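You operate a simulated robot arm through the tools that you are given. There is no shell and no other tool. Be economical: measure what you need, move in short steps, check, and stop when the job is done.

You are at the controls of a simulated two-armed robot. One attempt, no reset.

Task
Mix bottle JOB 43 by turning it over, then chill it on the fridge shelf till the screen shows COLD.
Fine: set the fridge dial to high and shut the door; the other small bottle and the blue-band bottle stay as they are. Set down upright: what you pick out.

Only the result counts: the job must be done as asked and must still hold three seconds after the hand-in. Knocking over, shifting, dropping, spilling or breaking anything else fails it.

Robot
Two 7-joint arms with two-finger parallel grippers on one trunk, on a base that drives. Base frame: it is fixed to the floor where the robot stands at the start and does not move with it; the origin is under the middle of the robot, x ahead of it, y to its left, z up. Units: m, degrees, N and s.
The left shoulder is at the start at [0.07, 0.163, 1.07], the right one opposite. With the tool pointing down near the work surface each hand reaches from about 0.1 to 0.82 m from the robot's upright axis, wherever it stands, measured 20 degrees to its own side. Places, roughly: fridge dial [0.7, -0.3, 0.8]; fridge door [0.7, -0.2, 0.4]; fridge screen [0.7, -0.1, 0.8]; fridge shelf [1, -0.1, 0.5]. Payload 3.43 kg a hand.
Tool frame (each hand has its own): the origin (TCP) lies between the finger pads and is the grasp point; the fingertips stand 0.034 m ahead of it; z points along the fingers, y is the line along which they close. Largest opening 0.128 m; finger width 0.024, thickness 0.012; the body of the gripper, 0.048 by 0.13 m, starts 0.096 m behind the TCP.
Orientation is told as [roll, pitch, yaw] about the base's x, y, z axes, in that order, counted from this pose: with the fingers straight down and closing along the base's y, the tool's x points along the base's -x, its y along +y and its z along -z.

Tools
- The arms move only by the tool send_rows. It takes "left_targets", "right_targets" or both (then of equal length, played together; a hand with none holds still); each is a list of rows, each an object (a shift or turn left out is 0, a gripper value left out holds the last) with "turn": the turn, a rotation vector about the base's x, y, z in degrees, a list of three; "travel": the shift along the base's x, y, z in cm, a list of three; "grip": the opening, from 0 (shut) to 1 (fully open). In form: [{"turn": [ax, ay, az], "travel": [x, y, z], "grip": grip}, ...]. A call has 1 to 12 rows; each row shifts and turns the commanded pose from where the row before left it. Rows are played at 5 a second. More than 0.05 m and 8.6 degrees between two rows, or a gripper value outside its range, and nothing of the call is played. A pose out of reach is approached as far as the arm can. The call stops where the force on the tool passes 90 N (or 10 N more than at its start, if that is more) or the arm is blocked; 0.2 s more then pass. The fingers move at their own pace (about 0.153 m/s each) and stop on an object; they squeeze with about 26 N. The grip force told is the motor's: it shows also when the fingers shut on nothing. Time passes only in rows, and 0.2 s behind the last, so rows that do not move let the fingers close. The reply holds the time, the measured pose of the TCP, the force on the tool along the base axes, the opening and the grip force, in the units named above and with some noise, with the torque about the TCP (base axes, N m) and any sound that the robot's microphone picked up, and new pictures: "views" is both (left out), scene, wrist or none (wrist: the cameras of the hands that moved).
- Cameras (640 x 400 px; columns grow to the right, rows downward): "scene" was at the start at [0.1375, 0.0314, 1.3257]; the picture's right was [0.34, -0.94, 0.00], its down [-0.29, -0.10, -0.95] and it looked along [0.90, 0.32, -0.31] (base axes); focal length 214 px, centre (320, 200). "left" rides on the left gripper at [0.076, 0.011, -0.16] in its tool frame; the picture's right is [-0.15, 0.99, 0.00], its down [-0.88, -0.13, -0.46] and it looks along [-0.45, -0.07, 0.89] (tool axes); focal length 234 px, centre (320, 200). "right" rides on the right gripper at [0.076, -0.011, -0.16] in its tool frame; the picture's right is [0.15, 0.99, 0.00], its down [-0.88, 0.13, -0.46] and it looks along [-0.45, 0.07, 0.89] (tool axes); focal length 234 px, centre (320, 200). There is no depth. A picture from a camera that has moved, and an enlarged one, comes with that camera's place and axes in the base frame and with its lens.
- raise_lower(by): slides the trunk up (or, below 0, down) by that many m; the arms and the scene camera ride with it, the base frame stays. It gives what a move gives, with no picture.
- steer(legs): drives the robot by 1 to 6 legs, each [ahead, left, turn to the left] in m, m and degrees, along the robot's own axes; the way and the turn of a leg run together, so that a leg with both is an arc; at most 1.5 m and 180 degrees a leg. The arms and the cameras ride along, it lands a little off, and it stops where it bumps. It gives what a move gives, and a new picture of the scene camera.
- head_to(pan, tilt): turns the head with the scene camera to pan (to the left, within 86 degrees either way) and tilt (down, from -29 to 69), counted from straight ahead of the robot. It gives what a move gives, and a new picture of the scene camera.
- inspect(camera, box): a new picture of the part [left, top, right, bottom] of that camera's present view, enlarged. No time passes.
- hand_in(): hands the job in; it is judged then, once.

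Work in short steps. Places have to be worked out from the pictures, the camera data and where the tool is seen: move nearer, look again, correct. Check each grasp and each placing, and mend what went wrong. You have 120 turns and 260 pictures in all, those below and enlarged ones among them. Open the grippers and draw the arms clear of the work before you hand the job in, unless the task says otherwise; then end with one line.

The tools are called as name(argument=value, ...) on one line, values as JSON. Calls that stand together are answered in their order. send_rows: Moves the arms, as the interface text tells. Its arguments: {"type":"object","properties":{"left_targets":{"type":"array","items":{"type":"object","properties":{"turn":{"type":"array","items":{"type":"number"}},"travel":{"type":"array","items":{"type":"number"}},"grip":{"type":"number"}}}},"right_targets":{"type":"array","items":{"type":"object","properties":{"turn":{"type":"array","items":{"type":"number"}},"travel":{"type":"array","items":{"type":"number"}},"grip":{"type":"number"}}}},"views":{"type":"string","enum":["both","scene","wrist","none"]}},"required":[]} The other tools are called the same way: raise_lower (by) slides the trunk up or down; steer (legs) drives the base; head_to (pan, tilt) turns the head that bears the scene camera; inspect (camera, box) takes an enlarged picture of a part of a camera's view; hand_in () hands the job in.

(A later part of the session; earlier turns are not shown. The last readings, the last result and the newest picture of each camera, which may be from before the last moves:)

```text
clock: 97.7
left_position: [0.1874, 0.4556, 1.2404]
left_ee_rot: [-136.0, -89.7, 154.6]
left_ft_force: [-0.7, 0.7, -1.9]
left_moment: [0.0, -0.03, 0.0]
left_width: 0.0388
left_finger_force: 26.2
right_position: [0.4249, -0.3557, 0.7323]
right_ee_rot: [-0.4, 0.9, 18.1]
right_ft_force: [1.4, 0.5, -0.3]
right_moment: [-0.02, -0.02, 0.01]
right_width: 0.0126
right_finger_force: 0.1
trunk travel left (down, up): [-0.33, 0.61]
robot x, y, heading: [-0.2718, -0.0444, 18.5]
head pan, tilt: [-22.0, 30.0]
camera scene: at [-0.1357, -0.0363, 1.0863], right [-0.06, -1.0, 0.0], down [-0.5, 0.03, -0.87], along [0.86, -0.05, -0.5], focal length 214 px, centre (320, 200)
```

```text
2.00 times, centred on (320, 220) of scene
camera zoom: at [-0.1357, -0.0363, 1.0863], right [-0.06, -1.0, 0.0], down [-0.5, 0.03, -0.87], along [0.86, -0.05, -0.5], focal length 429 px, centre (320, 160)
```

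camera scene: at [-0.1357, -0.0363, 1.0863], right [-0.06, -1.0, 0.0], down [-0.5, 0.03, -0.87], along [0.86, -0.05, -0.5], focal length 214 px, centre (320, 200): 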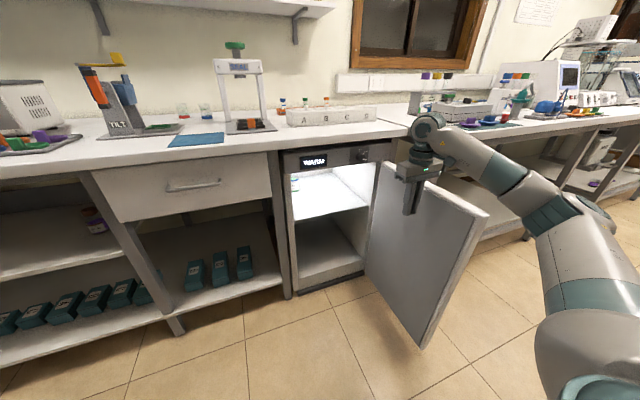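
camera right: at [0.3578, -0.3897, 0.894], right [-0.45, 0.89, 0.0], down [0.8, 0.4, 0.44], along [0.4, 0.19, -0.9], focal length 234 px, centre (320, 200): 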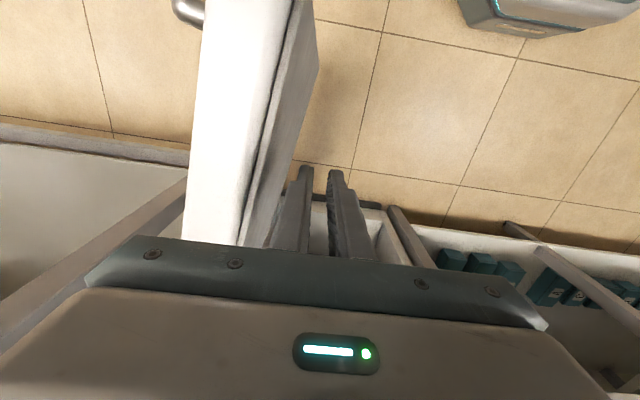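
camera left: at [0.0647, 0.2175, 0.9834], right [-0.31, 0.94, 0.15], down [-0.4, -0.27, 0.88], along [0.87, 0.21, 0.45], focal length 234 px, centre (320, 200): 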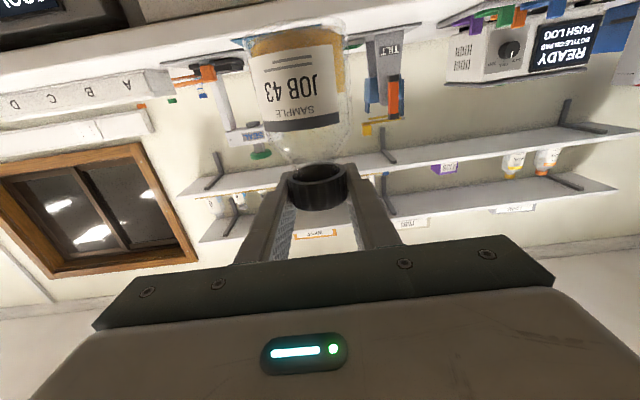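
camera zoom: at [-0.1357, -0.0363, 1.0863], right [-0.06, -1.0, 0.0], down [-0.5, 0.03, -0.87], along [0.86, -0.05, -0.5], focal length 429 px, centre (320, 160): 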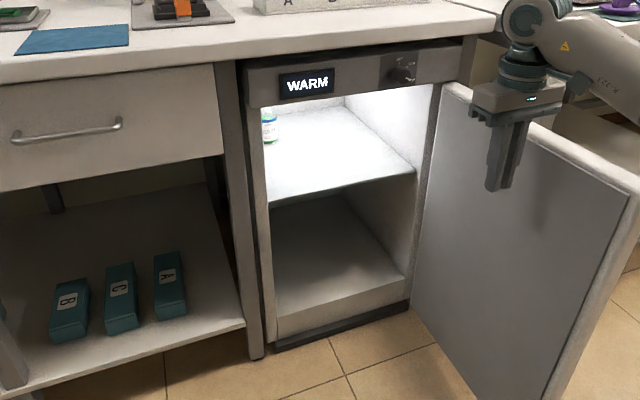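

The screen shows WARM with the door open. The shelf is at z about 0.5, front edge near n=0.645, and the blue-band bottle stands back left near (1.01, 0.05). I first raise the right hand clear.

send_rows(right_targets=[{"travel": [0, 0.8, 4.6]}, {"travel": [0, 0.5, 4.7]}, {"travel": [0, 0, 4.7]}, {"travel": [-2.4, 0, 4.1]}, {"travel": [-2.4, 0, 4.1]}, {"travel": [-2.4, 0, 4.1]}, {"travel": [-2.4, 0, 4.1]}, {"travel": [-2.4, 0, 4.1]}, {"travel": [-2.4, 0, 4.1]}, {"travel": [-2.4, 0, 4.1]}, {"travel": [-2.4, 0, 4.1]}], views="none")

head_to(pan=-15, tilt=25)

```text
clock: 100.0
left_position: [0.1865, 0.4569, 1.239]
left_ee_rot: [-114.7, -89.8, 133.2]
left_ft_force: [0.0, 0.6, -2.3]
left_moment: [-0.01, 0.01, -0.07]
left_width: 0.0392
left_finger_force: 26.1
right_position: [0.2943, -0.3004, 1.1245]
right_ee_rot: [-0.4, 0.5, 18.0]
right_ft_force: [-0.4, 0.0, 0.9]
right_moment: [-0.03, -0.03, -0.02]
right_width: 0.0127
right_finger_force: 0.0
right hand out of reach, approached as far as the arm can: row 9, 10, 11
trunk travel left (down, up): [-0.33, 0.61]
robot x, y, heading: [-0.2721, -0.0461, 18.6]
head pan, tilt: [-22.0, 30.0]
```

```text
clock: 100.7
left_position: [0.1879, 0.4553, 1.239]
left_ee_rot: [-139.6, -89.8, 158.0]
left_ft_force: [0.0, 0.2, -1.1]
left_moment: [0.03, -0.02, 0.0]
left_width: 0.0388
left_finger_force: 25.7
right_position: [0.294, -0.3037, 1.1237]
right_ee_rot: [-0.4, 0.5, 18.1]
right_ft_force: [0.6, 0.0, -0.4]
right_moment: [0.0, 0.01, -0.01]
right_width: 0.0128
right_finger_force: 0.0
trunk travel left (down, up): [-0.33, 0.61]
robot x, y, heading: [-0.2713, -0.0473, 18.5]
head pan, tilt: [-15.0, 25.0]
camera scene: at [-0.1341, -0.0254, 1.0942], right [0.06, -1.0, 0.0], down [-0.42, -0.03, -0.91], along [0.9, 0.06, -0.42], focal length 214 px, centre (320, 200)
```

scene: 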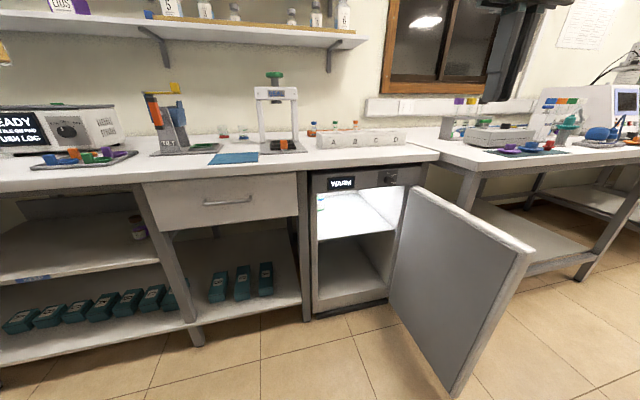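

I tuck the right hand nearer the body so that it stays above the door and clear of the bench.

send_rows(right_targets=[{"travel": [-2.2, 2.8, 0]}, {"travel": [-2.2, 2.8, 0]}, {"travel": [-2.2, 2.8, 0]}, {"travel": [-2.2, 2.8, 0]}, {"travel": [-2.2, 2.8, 0]}, {"travel": [-2.2, 2.8, 0]}, {"travel": [-2.2, 2.8, 0]}, {"travel": [-2.2, 2.8, 0]}], views="none")

steer(legs=[[0, -0.2, 0]])

```text
clock: 102.5
left_position: [0.1877, 0.4572, 1.2392]
left_ee_rot: [-114.0, -89.8, 132.5]
left_ft_force: [-0.4, 0.4, -1.9]
left_moment: [-0.02, 0.0, -0.02]
left_width: 0.0391
left_finger_force: 26.0
right_position: [0.1216, -0.0787, 1.1242]
right_ee_rot: [-0.5, 0.9, 18.1]
right_ft_force: [0.3, 0.0, -0.3]
right_moment: [-0.02, 0.02, 0.02]
right_width: 0.0128
right_finger_force: 0.1
trunk travel left (down, up): [-0.33, 0.61]
robot x, y, heading: [-0.2731, -0.0479, 18.4]
head pan, tilt: [-15.0, 25.0]
```

```text
clock: 104.1
left_position: [0.2519, 0.2663, 1.2389]
left_ee_rot: [-149.3, -89.9, 167.5]
left_ft_force: [0.3, -0.5, -1.5]
left_moment: [-0.03, -0.04, 0.03]
left_width: 0.0389
left_finger_force: 25.9
right_position: [0.184, -0.2683, 1.1246]
right_ee_rot: [-0.3, 0.9, 17.9]
right_ft_force: [-0.3, -0.5, 0.8]
right_moment: [0.02, 0.01, 0.02]
right_width: 0.0126
right_finger_force: 0.0
trunk travel left (down, up): [-0.33, 0.61]
robot x, y, heading: [-0.2123, -0.2306, 18.1]
head pan, tilt: [-15.0, 25.0]
camera scene: at [-0.0722, -0.2119, 1.0942], right [0.06, -1.0, 0.0], down [-0.42, -0.02, -0.91], along [0.9, 0.05, -0.42], focal length 214 px, centre (320, 200)
```

scene: 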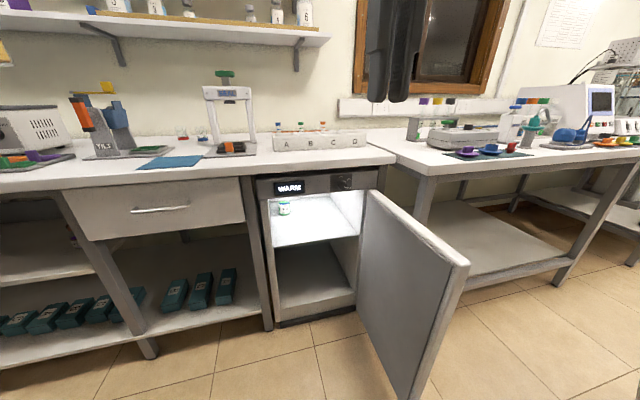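

Good view into the fridge. I zoom to refine shelf height and the blue-band bottle's place, then lower the trunk.

inspect(camera="scene", box=[250, 165, 394, 255])

raise_lower(by=-0.22)

inspect(camera="scene", box=[250, 135, 394, 225])

```text
4.44 times, centred on (322, 210) of scene
camera zoom: at [-0.0722, -0.2119, 1.0942], right [0.06, -1.0, 0.0], down [-0.42, -0.02, -0.91], along [0.9, 0.05, -0.42], focal length 953 px, centre (311, 156)
```

zoom: 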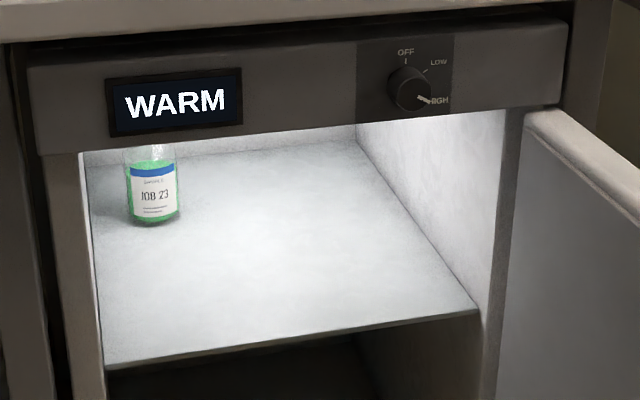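

```text
clock: 106.4
left_position: [0.2518, 0.2679, 1.0207]
left_ee_rot: [-137.3, -89.9, 155.5]
left_ft_force: [0.7, 0.2, -2.6]
left_moment: [-0.03, 0.0, -0.01]
left_width: 0.0386
left_finger_force: 25.9
right_position: [0.1837, -0.2679, 0.9057]
right_ee_rot: [-0.4, 0.9, 17.7]
right_ft_force: [0.2, -0.9, -0.5]
right_moment: [0.01, 0.02, 0.0]
right_width: 0.013
right_finger_force: 0.1
trunk travel left (down, up): [-0.11, 0.83]
robot x, y, heading: [-0.2147, -0.2284, 18.2]
head pan, tilt: [-15.0, 25.0]
```

```text
4.44 times, centred on (322, 180) of scene
camera zoom: at [-0.0726, -0.2113, 0.8743], right [0.06, -1.0, 0.0], down [-0.42, -0.02, -0.91], along [0.9, 0.05, -0.42], focal length 953 px, centre (311, 289)
```

zoom: 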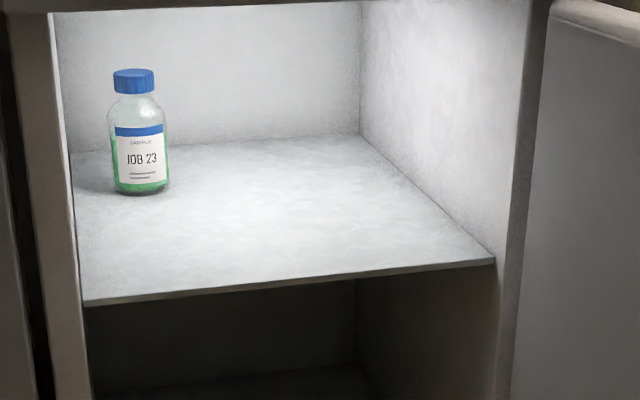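

Stereo gives shelf z ≈ 0.50 and the JOB 23 (blue band) bottle at about n=0.94, back left. I plan to set JOB 43 at about (0.87, -0.13). I lower the left hand in front of the cabinet and yaw it 25° to the right.

send_rows(left_targets=[{"turn": [0, 0, -3.1], "travel": [0, 0, -4.6]}, {"turn": [0, 0, -3.1], "travel": [0, 0, -4.6]}, {"turn": [0, 0, -3.1], "travel": [0, 0, -4.6]}, {"turn": [0, 0, -3.1], "travel": [0, 0, -4.6]}, {"turn": [0, 0, -3.1], "travel": [0, 0, -4.6]}, {"turn": [0, 0, -3.1], "travel": [0, 0, -4.6]}, {"turn": [0, 0, -3.1], "travel": [0, 0, -4.6]}, {"turn": [0, 0, -3.1], "travel": [0, 0, -4.6]}])

```text
clock: 108.2
left_position: [0.2515, 0.2675, 0.654]
left_ee_rot: [-123.0, -89.8, 116.5]
left_ft_force: [0.5, -0.2, -1.4]
left_moment: [0.0, -0.02, 0.03]
left_width: 0.039
left_finger_force: 25.6
right_position: [0.1837, -0.2667, 0.9049]
right_ee_rot: [-0.4, 0.8, 17.8]
right_ft_force: [-0.4, 0.4, 0.3]
right_moment: [-0.01, 0.0, 0.0]
right_width: 0.0127
right_finger_force: 0.0
trunk travel left (down, up): [-0.11, 0.83]
robot x, y, heading: [-0.2133, -0.2324, 18.4]
head pan, tilt: [-15.0, 25.0]
camera scene: at [-0.0726, -0.211, 0.8743], right [0.06, -1.0, 0.0], down [-0.42, -0.02, -0.91], along [0.9, 0.05, -0.42], focal length 214 px, centre (320, 200)
camera left: at [0.0926, 0.2963, 0.5782], right [0.11, 0.98, 0.14], down [-0.47, -0.07, 0.88], along [0.88, -0.17, 0.45], focal length 234 px, centre (320, 200)
```

scene: 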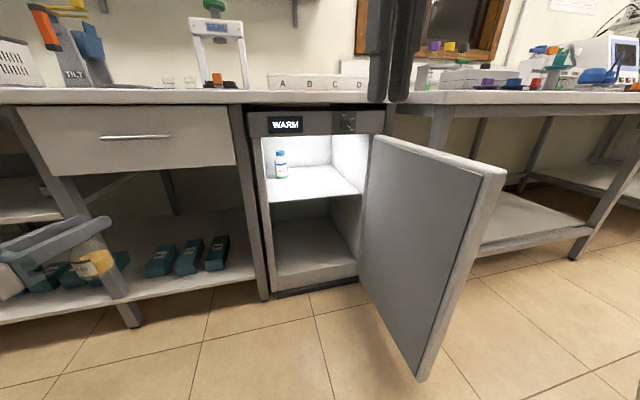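
left: 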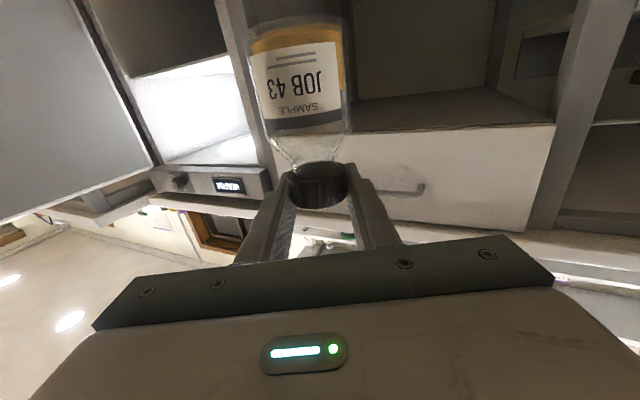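

I move the left hand right, to in front of the fridge opening.

send_rows(left_targets=[{"travel": [1.21, -3.67, 0]}, {"travel": [1.21, -3.67, 0]}, {"travel": [1.21, -3.67, 0]}, {"travel": [1.21, -3.67, 0]}, {"travel": [1.21, -3.67, 0]}, {"travel": [1.21, -3.67, 0]}, {"travel": [1.21, -3.67, 0]}, {"travel": [1.21, -3.67, 0]}, {"travel": [1.21, -3.67, 0]}, {"travel": [1.21, -3.67, 0]}, {"travel": [1.21, -3.67, 0]}, {"travel": [1.21, -3.67, 0]}])

```text
clock: 110.8
left_position: [0.3555, -0.0199, 0.682]
left_ee_rot: [-122.6, -89.7, 116.0]
left_ft_force: [0.1, 0.3, -1.7]
left_moment: [0.0, -0.01, 0.01]
left_width: 0.0389
left_finger_force: 25.8
left hand out of reach, approached as far as the arm can: row 8, 9, 10, 11, 12
right_position: [0.1846, -0.2676, 0.9037]
right_ee_rot: [-0.3, 0.8, 17.8]
right_ft_force: [-0.3, 0.9, -0.1]
right_moment: [-0.01, -0.02, 0.01]
right_width: 0.0128
right_finger_force: 0.0
trunk travel left (down, up): [-0.11, 0.83]
robot x, y, heading: [-0.2134, -0.2318, 18.3]
head pan, tilt: [-15.0, 25.0]
camera scene: at [-0.0725, -0.2113, 0.8742], right [0.06, -1.0, 0.0], down [-0.42, -0.02, -0.91], along [0.9, 0.05, -0.42], focal length 214 px, centre (320, 200)
camera left: at [0.1968, 0.01, 0.6064], right [0.11, 0.98, 0.14], down [-0.47, -0.07, 0.88], along [0.88, -0.17, 0.45], focal length 234 px, centre (320, 200)
```

scene: 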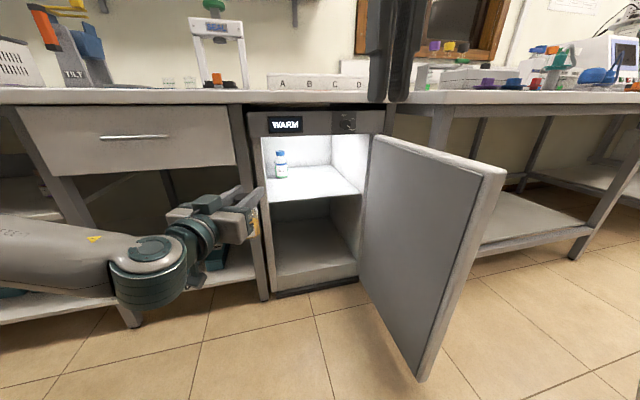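
left: 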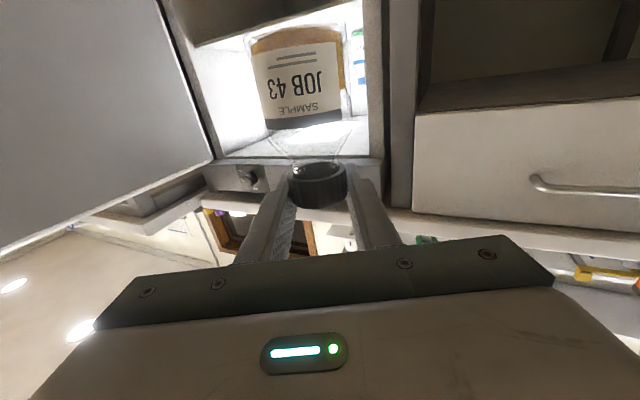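

The wrist limits this pose. I turn the whole robot 25° right instead, so that the arm can point straight ahead into the opening.

steer(legs=[[0, 0, -25]])

send_rows(left_targets=[{"turn": [0, 0, 4], "travel": [0.2, 2, -0.5]}, {"turn": [0, 0, 4], "travel": [0.2, 2, -0.5]}, {"turn": [0, 0, 4], "travel": [0.2, 2, -0.5]}, {"turn": [0, 0, 4], "travel": [0.2, 2, -0.5]}, {"turn": [0, 0, 4], "travel": [0.2, 2, -0.5]}, {"turn": [0, 0, 4], "travel": [0.2, 2, -0.5]}])

```text
clock: 112.5
left_position: [0.3915, -0.2831, 0.682]
left_ee_rot: [-128.4, -89.8, 96.4]
left_ft_force: [-0.5, -0.9, -1.5]
left_moment: [0.01, 0.0, -0.03]
left_width: 0.0391
left_finger_force: 25.7
right_position: [0.1305, -0.4343, 0.9046]
right_ee_rot: [-0.4, 0.7, -7.6]
right_ft_force: [-0.1, -1.1, 0.6]
right_moment: [0.05, -0.01, 0.03]
right_width: 0.0128
right_finger_force: 0.1
trunk travel left (down, up): [-0.11, 0.83]
robot x, y, heading: [-0.2118, -0.231, -7.2]
head pan, tilt: [-15.0, 25.0]
camera scene: at [-0.0771, -0.2732, 0.8742], right [-0.38, -0.93, 0.0], down [-0.39, 0.16, -0.91], along [0.84, -0.34, -0.42], focal length 214 px, centre (320, 200)
```

scene: 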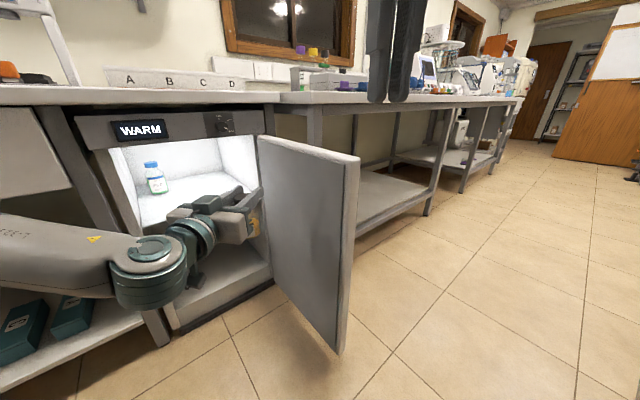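

```text
clock: 113.9
left_position: [0.405, -0.1643, 0.651]
left_ee_rot: [-123.9, -89.8, 115.9]
left_ft_force: [0.0, 0.3, -0.9]
left_moment: [0.01, -0.01, -0.04]
left_width: 0.0388
left_finger_force: 26.2
right_position: [0.1294, -0.4338, 0.9057]
right_ee_rot: [-0.4, 0.8, -7.6]
right_ft_force: [0.9, 0.5, 0.3]
right_moment: [-0.02, 0.01, 0.0]
right_width: 0.0127
right_finger_force: 0.1
trunk travel left (down, up): [-0.11, 0.83]
robot x, y, heading: [-0.2097, -0.2327, -7.2]
head pan, tilt: [-15.0, 25.0]
camera scene: at [-0.0769, -0.273, 0.8742], right [-0.38, -0.93, 0.0], down [-0.39, 0.16, -0.91], along [0.84, -0.34, -0.42], focal length 214 px, centre (320, 200)
camera left: at [0.2477, -0.1311, 0.5755], right [0.14, 0.98, 0.14], down [-0.47, -0.06, 0.88], along [0.87, -0.19, 0.45], focal length 234 px, centre (320, 200)
```

scene: 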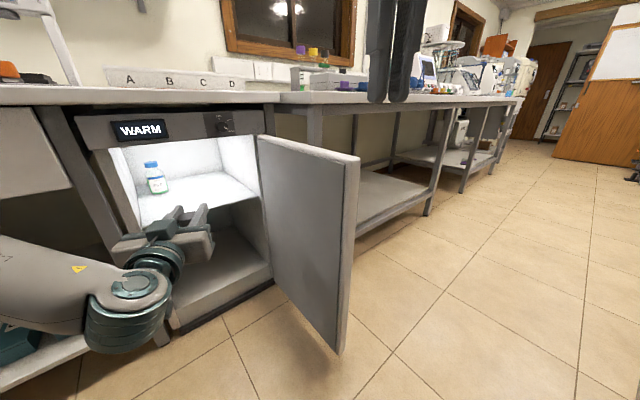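
left: 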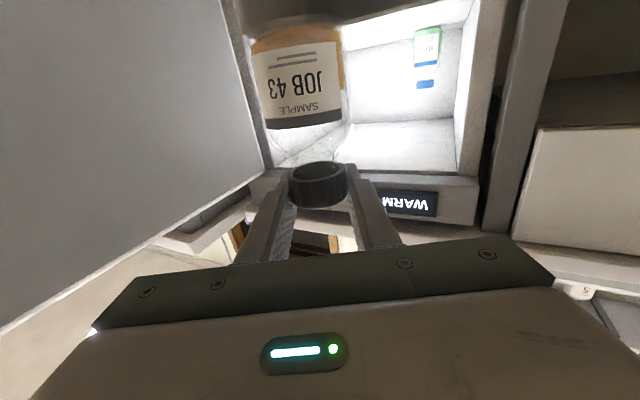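

The arm now points straight into the opening (bottle base about 5 cm above shelf level). I drive forward 0.25 m and 7 cm left.

steer(legs=[[0.25, 0.07, 0]])

inspect(camera="left", box=[160, 0, 560, 250])

```text
clock: 115.8
left_position: [0.6427, -0.1253, 0.6485]
left_ee_rot: [-0.8, -89.5, -6.4]
left_ft_force: [0.2, -0.9, -1.9]
left_moment: [0.01, 0.01, 0.0]
left_width: 0.039
left_finger_force: 26.4
right_position: [0.3698, -0.3975, 0.9064]
right_ee_rot: [-0.2, 0.7, -6.7]
right_ft_force: [0.9, 0.1, 0.7]
right_moment: [0.01, -0.02, -0.01]
right_width: 0.0126
right_finger_force: 0.1
trunk travel left (down, up): [-0.11, 0.83]
robot x, y, heading: [0.0281, -0.2007, -6.2]
head pan, tilt: [-15.0, 25.0]
stopped in leg 1: the robot was blocked; the commanded pose is now the measured one
camera scene: at [0.1607, -0.2406, 0.8756], right [-0.36, -0.93, 0.0], down [-0.39, 0.16, -0.91], along [0.85, -0.33, -0.42], focal length 214 px, centre (320, 200)
```

scene: 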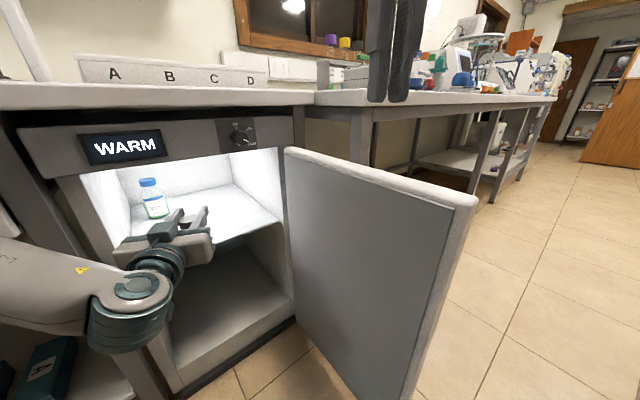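

```text
1.60 times, centred on (360, 125) of left
camera zoom: at [0.4848, -0.0935, 0.5737], right [0.12, 0.98, 0.15], down [-0.46, -0.07, 0.88], along [0.88, -0.18, 0.44], focal length 375 px, centre (256, 320)
```

zoom: 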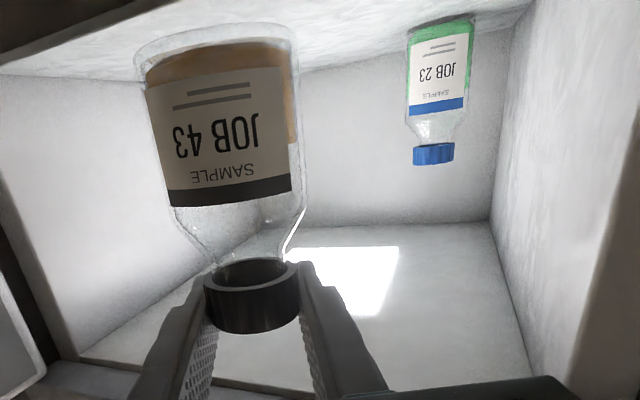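

The bottle is at the opening and the base has bumped something, so I go on with the arm: extend forward in small steps.

send_rows(left_targets=[{"travel": [3.5, -0.1, 0]}, {"travel": [3.5, -0.1, 0]}, {"travel": [3.5, -0.1, 0]}])

```text
clock: 116.6
left_position: [0.7521, -0.1382, 0.6434]
left_ee_rot: [25.4, -89.1, -33.1]
left_ft_force: [0.1, -0.1, -2.3]
left_moment: [0.01, 0.02, -0.04]
left_width: 0.0392
left_finger_force: 26.0
right_position: [0.3752, -0.4022, 0.9028]
right_ee_rot: [-0.1, 1.1, -7.0]
right_ft_force: [0.0, 0.6, 0.4]
right_moment: [0.0, 0.0, 0.02]
right_width: 0.0127
right_finger_force: 0.0
trunk travel left (down, up): [-0.11, 0.83]
robot x, y, heading: [0.0267, -0.1965, -6.6]
head pan, tilt: [-15.0, 25.0]
camera scene: at [0.1663, -0.2446, 0.8736], right [-0.37, -0.93, -0.01], down [-0.39, 0.16, -0.9], along [0.84, -0.33, -0.43], focal length 214 px, centre (320, 200)
camera left: at [0.5932, -0.1048, 0.5705], right [0.13, 0.98, 0.15], down [-0.46, -0.08, 0.89], along [0.88, -0.19, 0.44], focal length 234 px, centre (320, 200)
```

scene: 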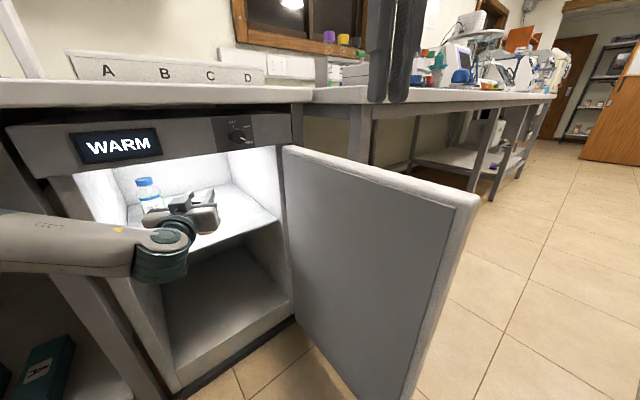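
left: 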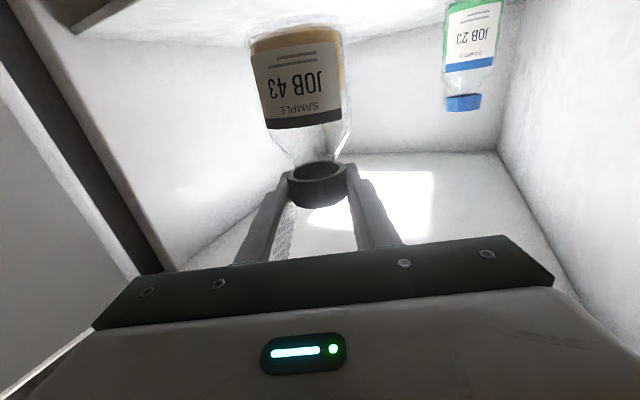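

Continuing deeper over the shelf; clearance to JOB 23 is good.

send_rows(left_targets=[{"travel": [3.3, 0.3, 0]}, {"travel": [3.3, 0.3, 0]}, {"travel": [3, 0.3, 0]}])

inspect(camera="scene", box=[60, 130, 300, 280])

```text
clock: 117.4
left_position: [0.8488, -0.1108, 0.6432]
left_ee_rot: [-22.6, -89.4, 15.9]
left_ft_force: [0.0, -0.6, -1.6]
left_moment: [0.01, -0.01, 0.02]
left_width: 0.0387
left_finger_force: 26.1
right_position: [0.3737, -0.3944, 0.9053]
right_ee_rot: [-0.4, 0.8, -6.6]
right_ft_force: [0.1, -0.5, 0.4]
right_moment: [-0.03, 0.02, 0.0]
right_width: 0.0127
right_finger_force: 0.1
trunk travel left (down, up): [-0.11, 0.83]
robot x, y, heading: [0.0291, -0.1974, -6.3]
head pan, tilt: [-15.0, 25.0]
camera scene: at [0.165, -0.2363, 0.8743], right [-0.36, -0.93, 0.0], down [-0.39, 0.15, -0.91], along [0.84, -0.33, -0.42], focal length 214 px, centre (320, 200)
camera left: at [0.6903, -0.0802, 0.5707], right [0.12, 0.98, 0.14], down [-0.46, -0.07, 0.89], along [0.88, -0.17, 0.44], focal length 234 px, centre (320, 200)
```

scene: 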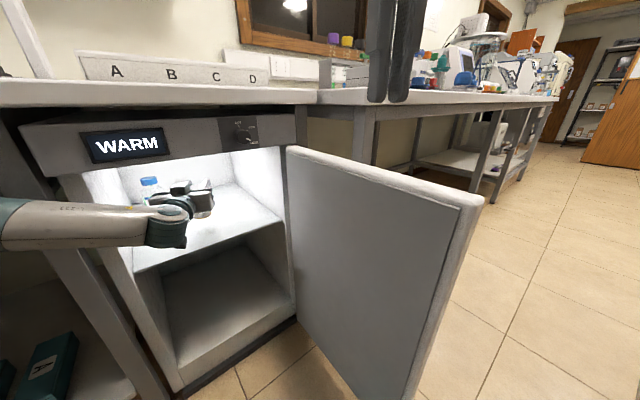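
left: 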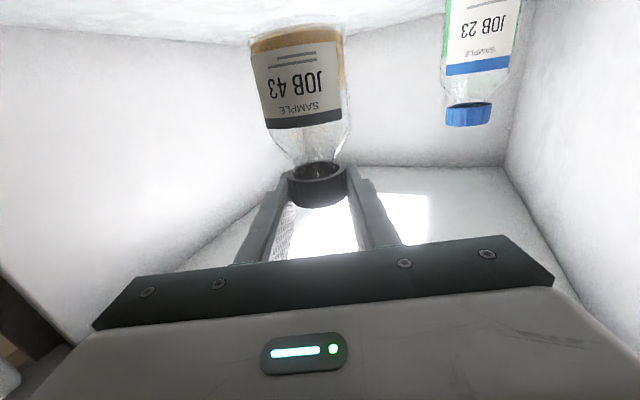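

```text
2.67 times, centred on (180, 205) of scene
camera zoom: at [0.165, -0.2363, 0.8743], right [-0.36, -0.93, 0.0], down [-0.39, 0.15, -0.91], along [0.84, -0.33, -0.42], focal length 572 px, centre (693, 187)
```

zoom: 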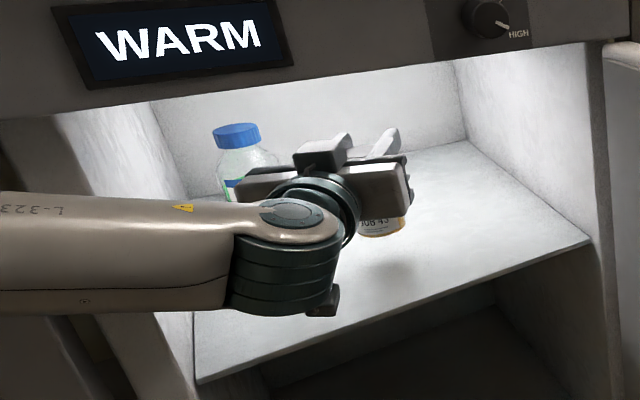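

TCP at n≈0.77, l≈-0.365: over the middle of the shelf. I lower slowly until contact.

send_rows(left_targets=[{"travel": [0, 0, -0.8]}, {"travel": [0, 0, -0.8]}, {"travel": [0, 0, -0.8]}, {"travel": [0, 0, -0.6]}])

inspect(camera="scene", box=[120, 160, 280, 260])

```text
clock: 118.4
left_position: [0.8458, -0.1114, 0.6188]
left_ee_rot: [-14.9, -89.3, 7.6]
left_ft_force: [-0.5, -0.5, -2.6]
left_moment: [0.03, -0.02, 0.03]
left_width: 0.0387
left_finger_force: 26.2
left hand out of reach, approached as far as the arm can: row 3
right_position: [0.374, -0.3966, 0.9047]
right_ee_rot: [-0.4, 0.8, -6.8]
right_ft_force: [0.6, 0.3, 1.0]
right_moment: [0.01, -0.04, -0.05]
right_width: 0.013
right_finger_force: 0.1
trunk travel left (down, up): [-0.11, 0.83]
robot x, y, heading: [0.0277, -0.2047, -6.3]
head pan, tilt: [-15.0, 25.0]
camera scene: at [0.1646, -0.2386, 0.8743], right [-0.37, -0.93, 0.0], down [-0.39, 0.15, -0.91], along [0.84, -0.33, -0.42], focal length 214 px, centre (320, 200)
camera left: at [0.6871, -0.0798, 0.5446], right [0.13, 0.98, 0.14], down [-0.46, -0.07, 0.89], along [0.88, -0.18, 0.44], focal length 234 px, centre (320, 200)
```

scene: 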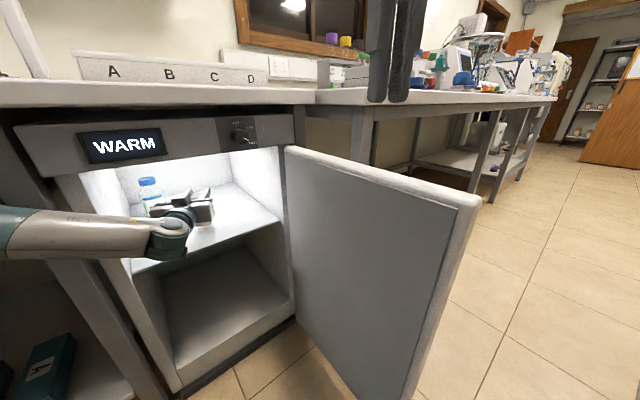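
left: 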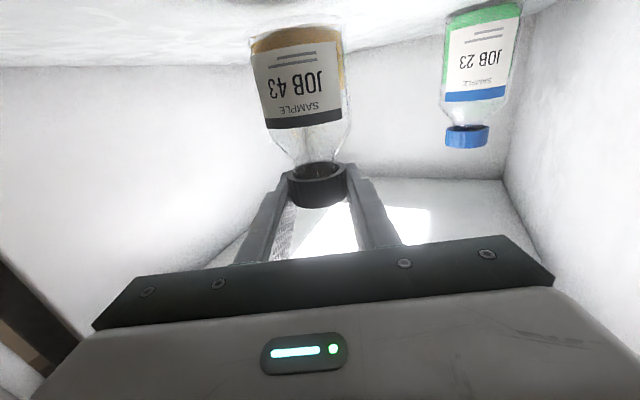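

```text
4.00 times, centred on (200, 210) of scene
camera zoom: at [0.1646, -0.2386, 0.8743], right [-0.37, -0.93, 0.0], down [-0.39, 0.15, -0.91], along [0.84, -0.33, -0.42], focal length 858 px, centre (800, 160)
```

zoom: 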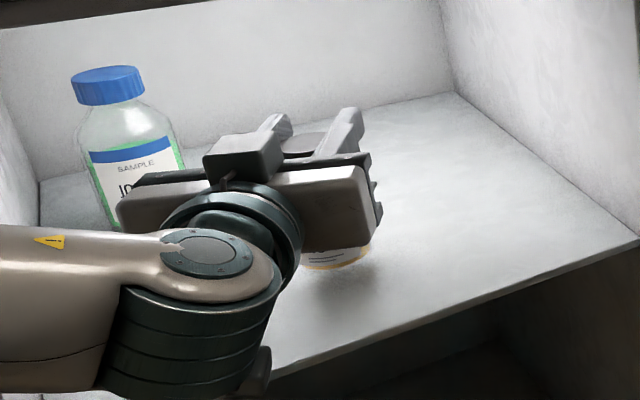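

About 1.5–2 cm remain. The arm nears a limit, so I lower with the trunk in small steps and watch the force.

raise_lower(by=-0.012)

inspect(camera="left", box=[220, 0, 380, 100])

```text
clock: 119.0
left_position: [0.8446, -0.1117, 0.6045]
left_ee_rot: [-13.8, -89.3, 6.6]
left_ft_force: [0.2, 0.7, -2.2]
left_moment: [-0.02, -0.01, -0.04]
left_width: 0.0391
left_finger_force: 26.0
right_position: [0.3743, -0.3964, 0.8924]
right_ee_rot: [-0.3, 0.8, -6.8]
right_ft_force: [-0.4, 0.0, 0.1]
right_moment: [0.01, 0.0, -0.01]
right_width: 0.0127
right_finger_force: 0.1
trunk travel left (down, up): [-0.098, 0.842]
robot x, y, heading: [0.0306, -0.1959, -6.2]
head pan, tilt: [-15.0, 25.0]
```

```text
4.00 times, centred on (300, 50) of left
camera zoom: at [0.6869, -0.0798, 0.5322], right [0.13, 0.98, 0.14], down [-0.46, -0.07, 0.89], along [0.88, -0.18, 0.44], focal length 937 px, centre (400, 800)
```

zoom: 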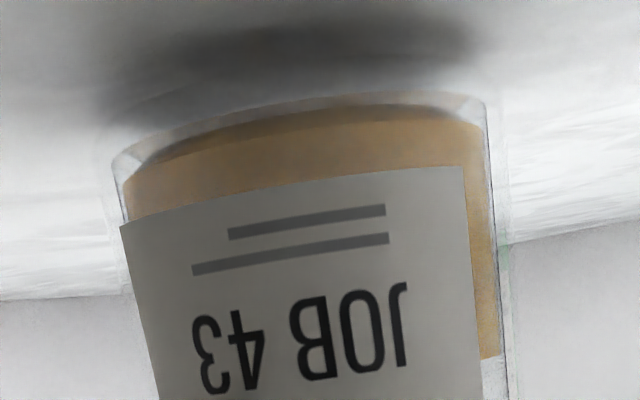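

The shadow shows a small gap still. I lower a further 6 mm.

raise_lower(by=-0.006)

inspect(camera="left", box=[220, 0, 380, 100])

```text
clock: 119.5
left_position: [0.8446, -0.1111, 0.6023]
left_ee_rot: [-23.4, -89.4, 16.2]
left_ft_force: [-1.2, 1.0, 5.4]
left_moment: [-0.04, -0.04, 0.0]
left_width: 0.039
left_finger_force: 25.8
right_position: [0.3739, -0.3964, 0.8874]
right_ee_rot: [-0.4, 0.8, -6.8]
right_ft_force: [-0.3, -0.2, 0.0]
right_moment: [0.02, 0.01, 0.01]
right_width: 0.0126
right_finger_force: 0.0
trunk travel left (down, up): [-0.092, 0.848]
robot x, y, heading: [0.0297, -0.1999, -6.4]
head pan, tilt: [-15.0, 25.0]
```

```text
4.00 times, centred on (300, 50) of left
camera zoom: at [0.6872, -0.0798, 0.5283], right [0.13, 0.98, 0.14], down [-0.46, -0.07, 0.88], along [0.88, -0.18, 0.44], focal length 937 px, centre (400, 800)
```

zoom: 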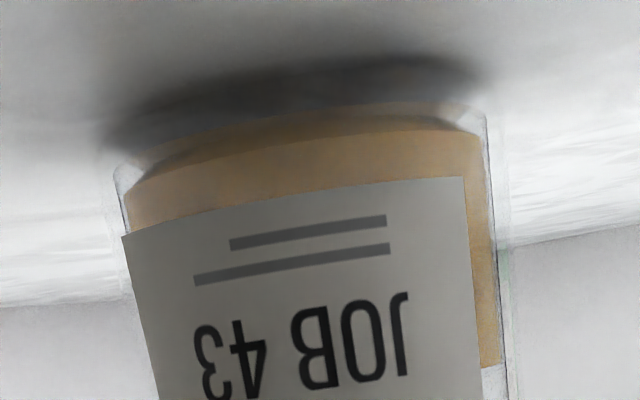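

Contact: the force went up by 7.5 N, the bottle stands on the shelf. I open the fingers.

send_rows(left_targets=[{"grip": 0.36}, {"grip": 0.42}, {"grip": 0.5}, {"grip": 0.6}, {}], views="wrist")

```text
clock: 120.7
left_position: [0.8447, -0.1121, 0.6001]
left_ee_rot: [-15.5, -89.2, 8.3]
left_ft_force: [-0.3, -0.7, 0.8]
left_moment: [0.0, 0.01, 0.0]
left_width: 0.0767
left_finger_force: 0.1
right_position: [0.3747, -0.3969, 0.8871]
right_ee_rot: [-0.4, 0.8, -6.8]
right_ft_force: [0.0, -0.6, -0.3]
right_moment: [0.0, 0.02, 0.02]
right_width: 0.0126
right_finger_force: 0.1
trunk travel left (down, up): [-0.092, 0.848]
robot x, y, heading: [0.0296, -0.2011, -6.3]
head pan, tilt: [-15.0, 25.0]
camera left: at [0.6871, -0.0797, 0.5268], right [0.13, 0.98, 0.14], down [-0.46, -0.07, 0.89], along [0.88, -0.18, 0.44], focal length 234 px, centre (320, 200)
```

left: 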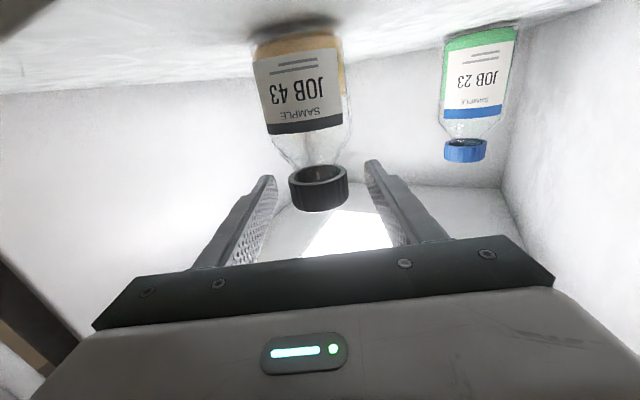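

JOB 43 stands free and upright. I withdraw by driving straight back along the hand's axis.

steer(legs=[[-0.12, 0, 0]])

steer(legs=[[-0.16, 0, 0]])

```text
clock: 122.0
left_position: [0.7262, -0.0974, 0.6]
left_ee_rot: [-15.8, -89.3, 8.4]
left_ft_force: [0.2, -1.0, -0.1]
left_moment: [-0.02, 0.01, -0.01]
left_width: 0.0769
left_finger_force: 0.0
right_position: [0.2548, -0.3828, 0.8878]
right_ee_rot: [-0.3, 0.8, -6.8]
right_ft_force: [0.3, -0.7, 0.7]
right_moment: [-0.01, -0.01, 0.0]
right_width: 0.0126
right_finger_force: 0.0
trunk travel left (down, up): [-0.092, 0.848]
robot x, y, heading: [-0.0917, -0.1891, -6.2]
head pan, tilt: [-15.0, 25.0]
camera scene: at [0.0446, -0.2249, 0.8564], right [-0.37, -0.93, 0.0], down [-0.39, 0.15, -0.91], along [0.84, -0.33, -0.42], focal length 214 px, centre (320, 200)
```

scene: 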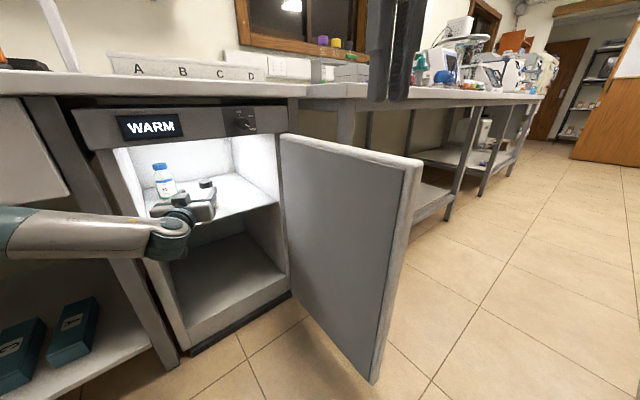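

```text
clock: 123.4
left_position: [0.5696, -0.078, 0.6006]
left_ee_rot: [-16.2, -89.5, 9.2]
left_ft_force: [-0.2, 0.4, -0.8]
left_moment: [0.01, -0.01, 0.0]
left_width: 0.0766
left_finger_force: 0.1
right_position: [0.1009, -0.3641, 0.8876]
right_ee_rot: [-0.5, 0.7, -6.6]
right_ft_force: [0.6, 0.3, 0.2]
right_moment: [0.01, -0.01, 0.02]
right_width: 0.0125
right_finger_force: 0.1
trunk travel left (down, up): [-0.092, 0.848]
robot x, y, heading: [-0.2441, -0.1681, -6.3]
head pan, tilt: [-15.0, 25.0]
camera scene: at [-0.1107, -0.2072, 0.8563], right [-0.36, -0.93, 0.0], down [-0.39, 0.15, -0.91], along [0.85, -0.33, -0.42], focal length 214 px, centre (320, 200)
```

scene: 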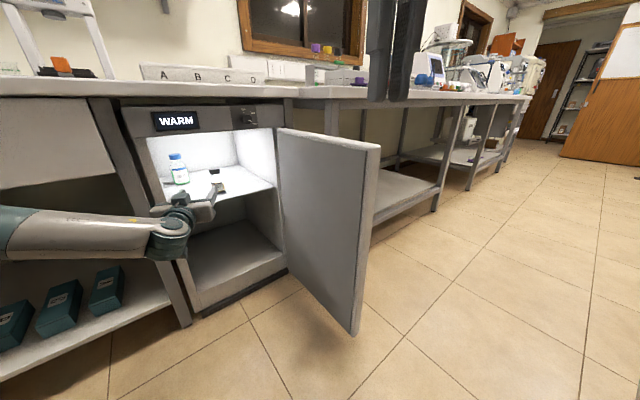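

The hand is out. I pull the left arm back, then turn square to the bench and move left, out of the door's swing.

send_rows(left_targets=[{"travel": [-3.5, 0.45, 0]}, {"travel": [-3.5, 0.45, 0]}, {"travel": [-3.5, 0.45, 0]}, {"travel": [-3.5, 0.45, 0.5]}], views="none")

inspect(camera="scene", box=[120, 100, 300, 220])

steer(legs=[[0, 0, 24.5]])

```text
clock: 124.4
left_position: [0.4332, -0.0592, 0.6055]
left_ee_rot: [-15.4, -89.5, 8.4]
left_ft_force: [1.0, -0.2, -0.1]
left_moment: [0.02, -0.01, -0.01]
left_width: 0.0768
left_finger_force: 0.1
right_position: [0.0989, -0.3626, 0.8874]
right_ee_rot: [-0.4, 0.7, -6.7]
right_ft_force: [-0.8, -0.3, -0.8]
right_moment: [-0.03, 0.01, -0.02]
right_width: 0.0127
right_finger_force: 0.0
trunk travel left (down, up): [-0.092, 0.848]
robot x, y, heading: [-0.2473, -0.1692, -6.1]
head pan, tilt: [-15.0, 25.0]
```

```text
3.33 times, centred on (210, 160) of scene
camera zoom: at [-0.1104, -0.2072, 0.8563], right [-0.36, -0.93, 0.0], down [-0.39, 0.15, -0.91], along [0.84, -0.33, -0.42], focal length 715 px, centre (687, 333)
```

zoom: 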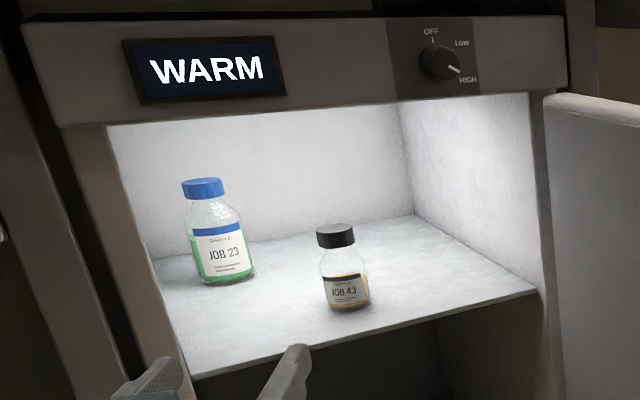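

```text
clock: 126.0
left_position: [0.3248, 0.2148, 0.6065]
left_ee_rot: [-15.6, -89.3, 33.4]
left_ft_force: [0.4, 0.4, 0.2]
left_moment: [-0.01, -0.01, 0.05]
left_width: 0.0771
left_finger_force: 0.1
right_position: [0.1491, -0.2009, 0.8863]
right_ee_rot: [-0.4, 0.7, 18.3]
right_ft_force: [-0.3, -0.1, -0.3]
right_moment: [0.0, 0.0, 0.02]
right_width: 0.0127
right_finger_force: 0.1
trunk travel left (down, up): [-0.092, 0.848]
robot x, y, heading: [-0.2424, -0.1658, 18.6]
head pan, tilt: [-15.0, 25.0]
camera scene: at [-0.1067, -0.1465, 0.8563], right [0.06, -1.0, 0.0], down [-0.42, -0.03, -0.91], along [0.9, 0.06, -0.42], focal length 214 px, centre (320, 200)
```

scene: 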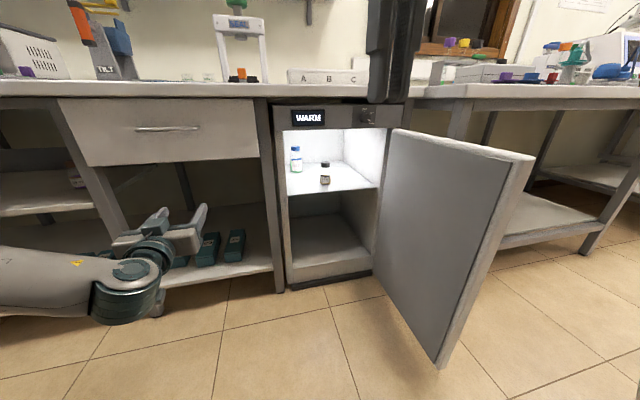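

Both bottles stand well inside; the dial is on HIGH. Now I close the door: move the base right, raise the trunk, and take the right hand over to the door's outer side.

raise_lower(by=0.2)

steer(legs=[[0, -0.22, 0]])

send_rows(right_targets=[{"travel": [3.6, -2.2, 0]}, {"travel": [3.6, -2.2, 0]}, {"travel": [3.6, -2.2, 0]}, {"travel": [3.6, -2.2, 0]}, {"travel": [3.6, -2.2, 0]}, {"travel": [3.6, -2.2, 0]}, {"travel": [3.4, -2.2, 0]}, {"travel": [3.4, -2.2, 0]}])

```text
clock: 128.2
left_position: [0.3259, 0.2151, 0.8053]
left_ee_rot: [-15.1, -89.3, 32.9]
left_ft_force: [-0.8, 0.0, -0.4]
left_moment: [0.01, 0.01, -0.02]
left_width: 0.0769
left_finger_force: 0.1
right_position: [0.1498, -0.2004, 1.0873]
right_ee_rot: [-0.5, 0.8, 18.2]
right_ft_force: [-0.1, -0.8, -0.4]
right_moment: [0.0, -0.01, -0.02]
right_width: 0.0128
right_finger_force: 0.0
trunk travel left (down, up): [-0.292, 0.648]
robot x, y, heading: [-0.2464, -0.1707, 18.8]
head pan, tilt: [-15.0, 25.0]
```

```text
clock: 129.9
left_position: [0.3953, 0.0061, 0.8075]
left_ee_rot: [-11.0, -89.4, 29.1]
left_ft_force: [-0.3, 0.5, -0.6]
left_moment: [-0.03, -0.02, 0.02]
left_width: 0.0766
left_finger_force: 0.0
right_position: [0.2202, -0.4097, 1.0867]
right_ee_rot: [-0.3, 0.8, 18.3]
right_ft_force: [-0.3, -0.8, 0.8]
right_moment: [0.03, 0.0, -0.01]
right_width: 0.0128
right_finger_force: 0.1
trunk travel left (down, up): [-0.292, 0.648]
robot x, y, heading: [-0.1758, -0.3769, 18.9]
head pan, tilt: [-15.0, 25.0]
camera scene: at [-0.036, -0.3555, 1.0562], right [0.06, -1.0, 0.0], down [-0.42, -0.03, -0.91], along [0.9, 0.06, -0.42], focal length 214 px, centre (320, 200)
```

scene: 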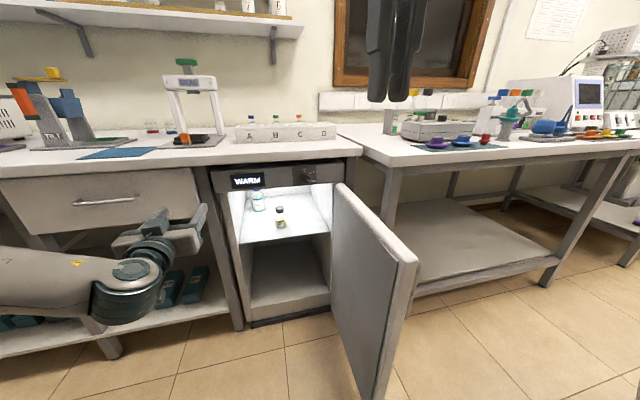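

```text
clock: 131.7
left_position: [0.3961, 0.0056, 0.8064]
left_ee_rot: [-7.7, -89.3, 25.6]
left_ft_force: [0.5, 0.6, 0.3]
left_moment: [0.02, -0.01, 0.01]
left_width: 0.0766
left_finger_force: 0.0
right_position: [0.4933, -0.5803, 1.0698]
right_ee_rot: [-0.2, 0.7, 18.2]
right_ft_force: [0.0, 0.0, -0.4]
right_moment: [0.08, 0.02, 0.01]
right_width: 0.013
right_finger_force: 0.1
right hand out of reach, approached as far as the arm can: row 8
trunk travel left (down, up): [-0.292, 0.648]
robot x, y, heading: [-0.1772, -0.3786, 18.5]
head pan, tilt: [-15.0, 25.0]
camera scene: at [-0.0353, -0.356, 1.0561], right [0.06, -1.0, 0.0], down [-0.42, -0.03, -0.91], along [0.9, 0.06, -0.42], focal length 214 px, centre (320, 200)
camera right: at [0.4253, -0.6134, 1.2318], right [-0.45, 0.89, 0.0], down [0.8, 0.4, 0.44], along [0.4, 0.2, -0.9], focal length 234 px, centre (320, 200)
```

scene: 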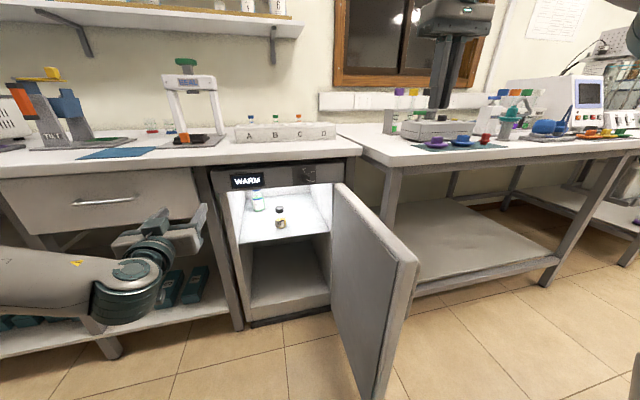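
right: 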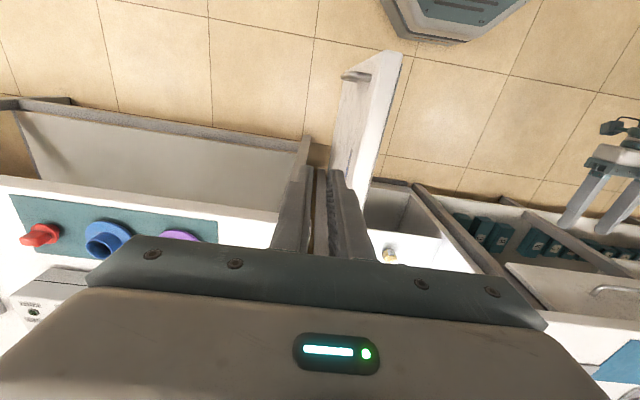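

The right hand is on the outer side of the door, in front of the right-hand bench edge. I lower the fingers beside the door.

send_rows(right_targets=[{"travel": [-1.5, -0.5, -4.5]}, {"travel": [-0.5, -0.2, -4.8]}, {"travel": [0, 0, -4.8]}, {"travel": [0, 0, -4.8]}, {"travel": [0, 0, -4.8]}, {"travel": [0, 0, -4.8]}, {"travel": [0, 0, -4.8]}])

```text
clock: 133.3
left_position: [0.3963, 0.0065, 0.8055]
left_ee_rot: [-12.6, -89.4, 30.4]
left_ft_force: [0.6, 0.2, -0.8]
left_moment: [-0.01, -0.03, 0.02]
left_width: 0.0768
left_finger_force: 0.1
right_position: [0.4785, -0.5871, 0.741]
right_ee_rot: [-0.3, 0.8, 18.2]
right_ft_force: [0.7, 0.4, -0.9]
right_moment: [0.01, -0.02, -0.01]
right_width: 0.0129
right_finger_force: 0.1
trunk travel left (down, up): [-0.292, 0.648]
robot x, y, heading: [-0.1752, -0.3771, 18.6]
head pan, tilt: [-15.0, 25.0]
camera scene: at [-0.0357, -0.3551, 1.0563], right [0.06, -1.0, 0.0], down [-0.42, -0.03, -0.91], along [0.9, 0.06, -0.42], focal length 214 px, centre (320, 200)
camera right: at [0.412, -0.6218, 0.9025], right [-0.45, 0.89, 0.0], down [0.8, 0.4, 0.44], along [0.4, 0.2, -0.9], focal length 234 px, centre (320, 200)
```

scene: 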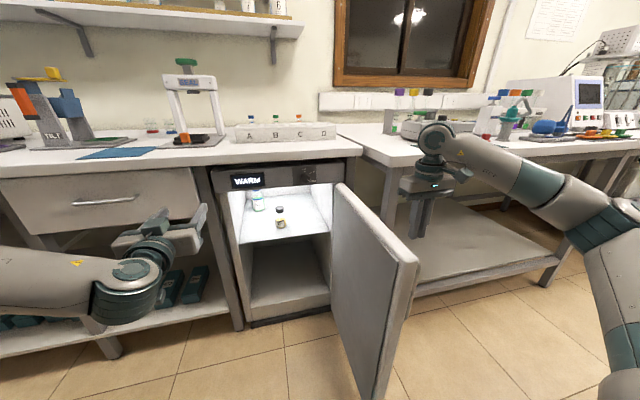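
right: 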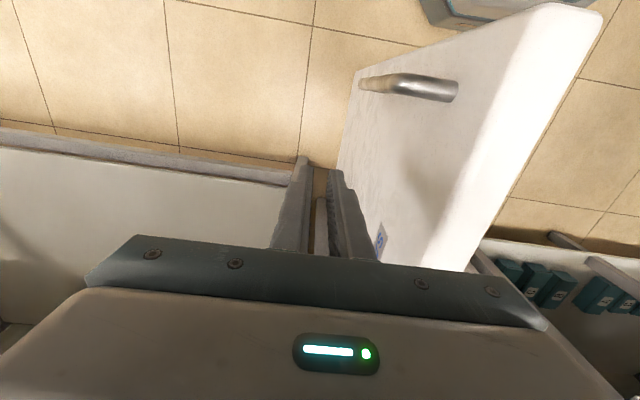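

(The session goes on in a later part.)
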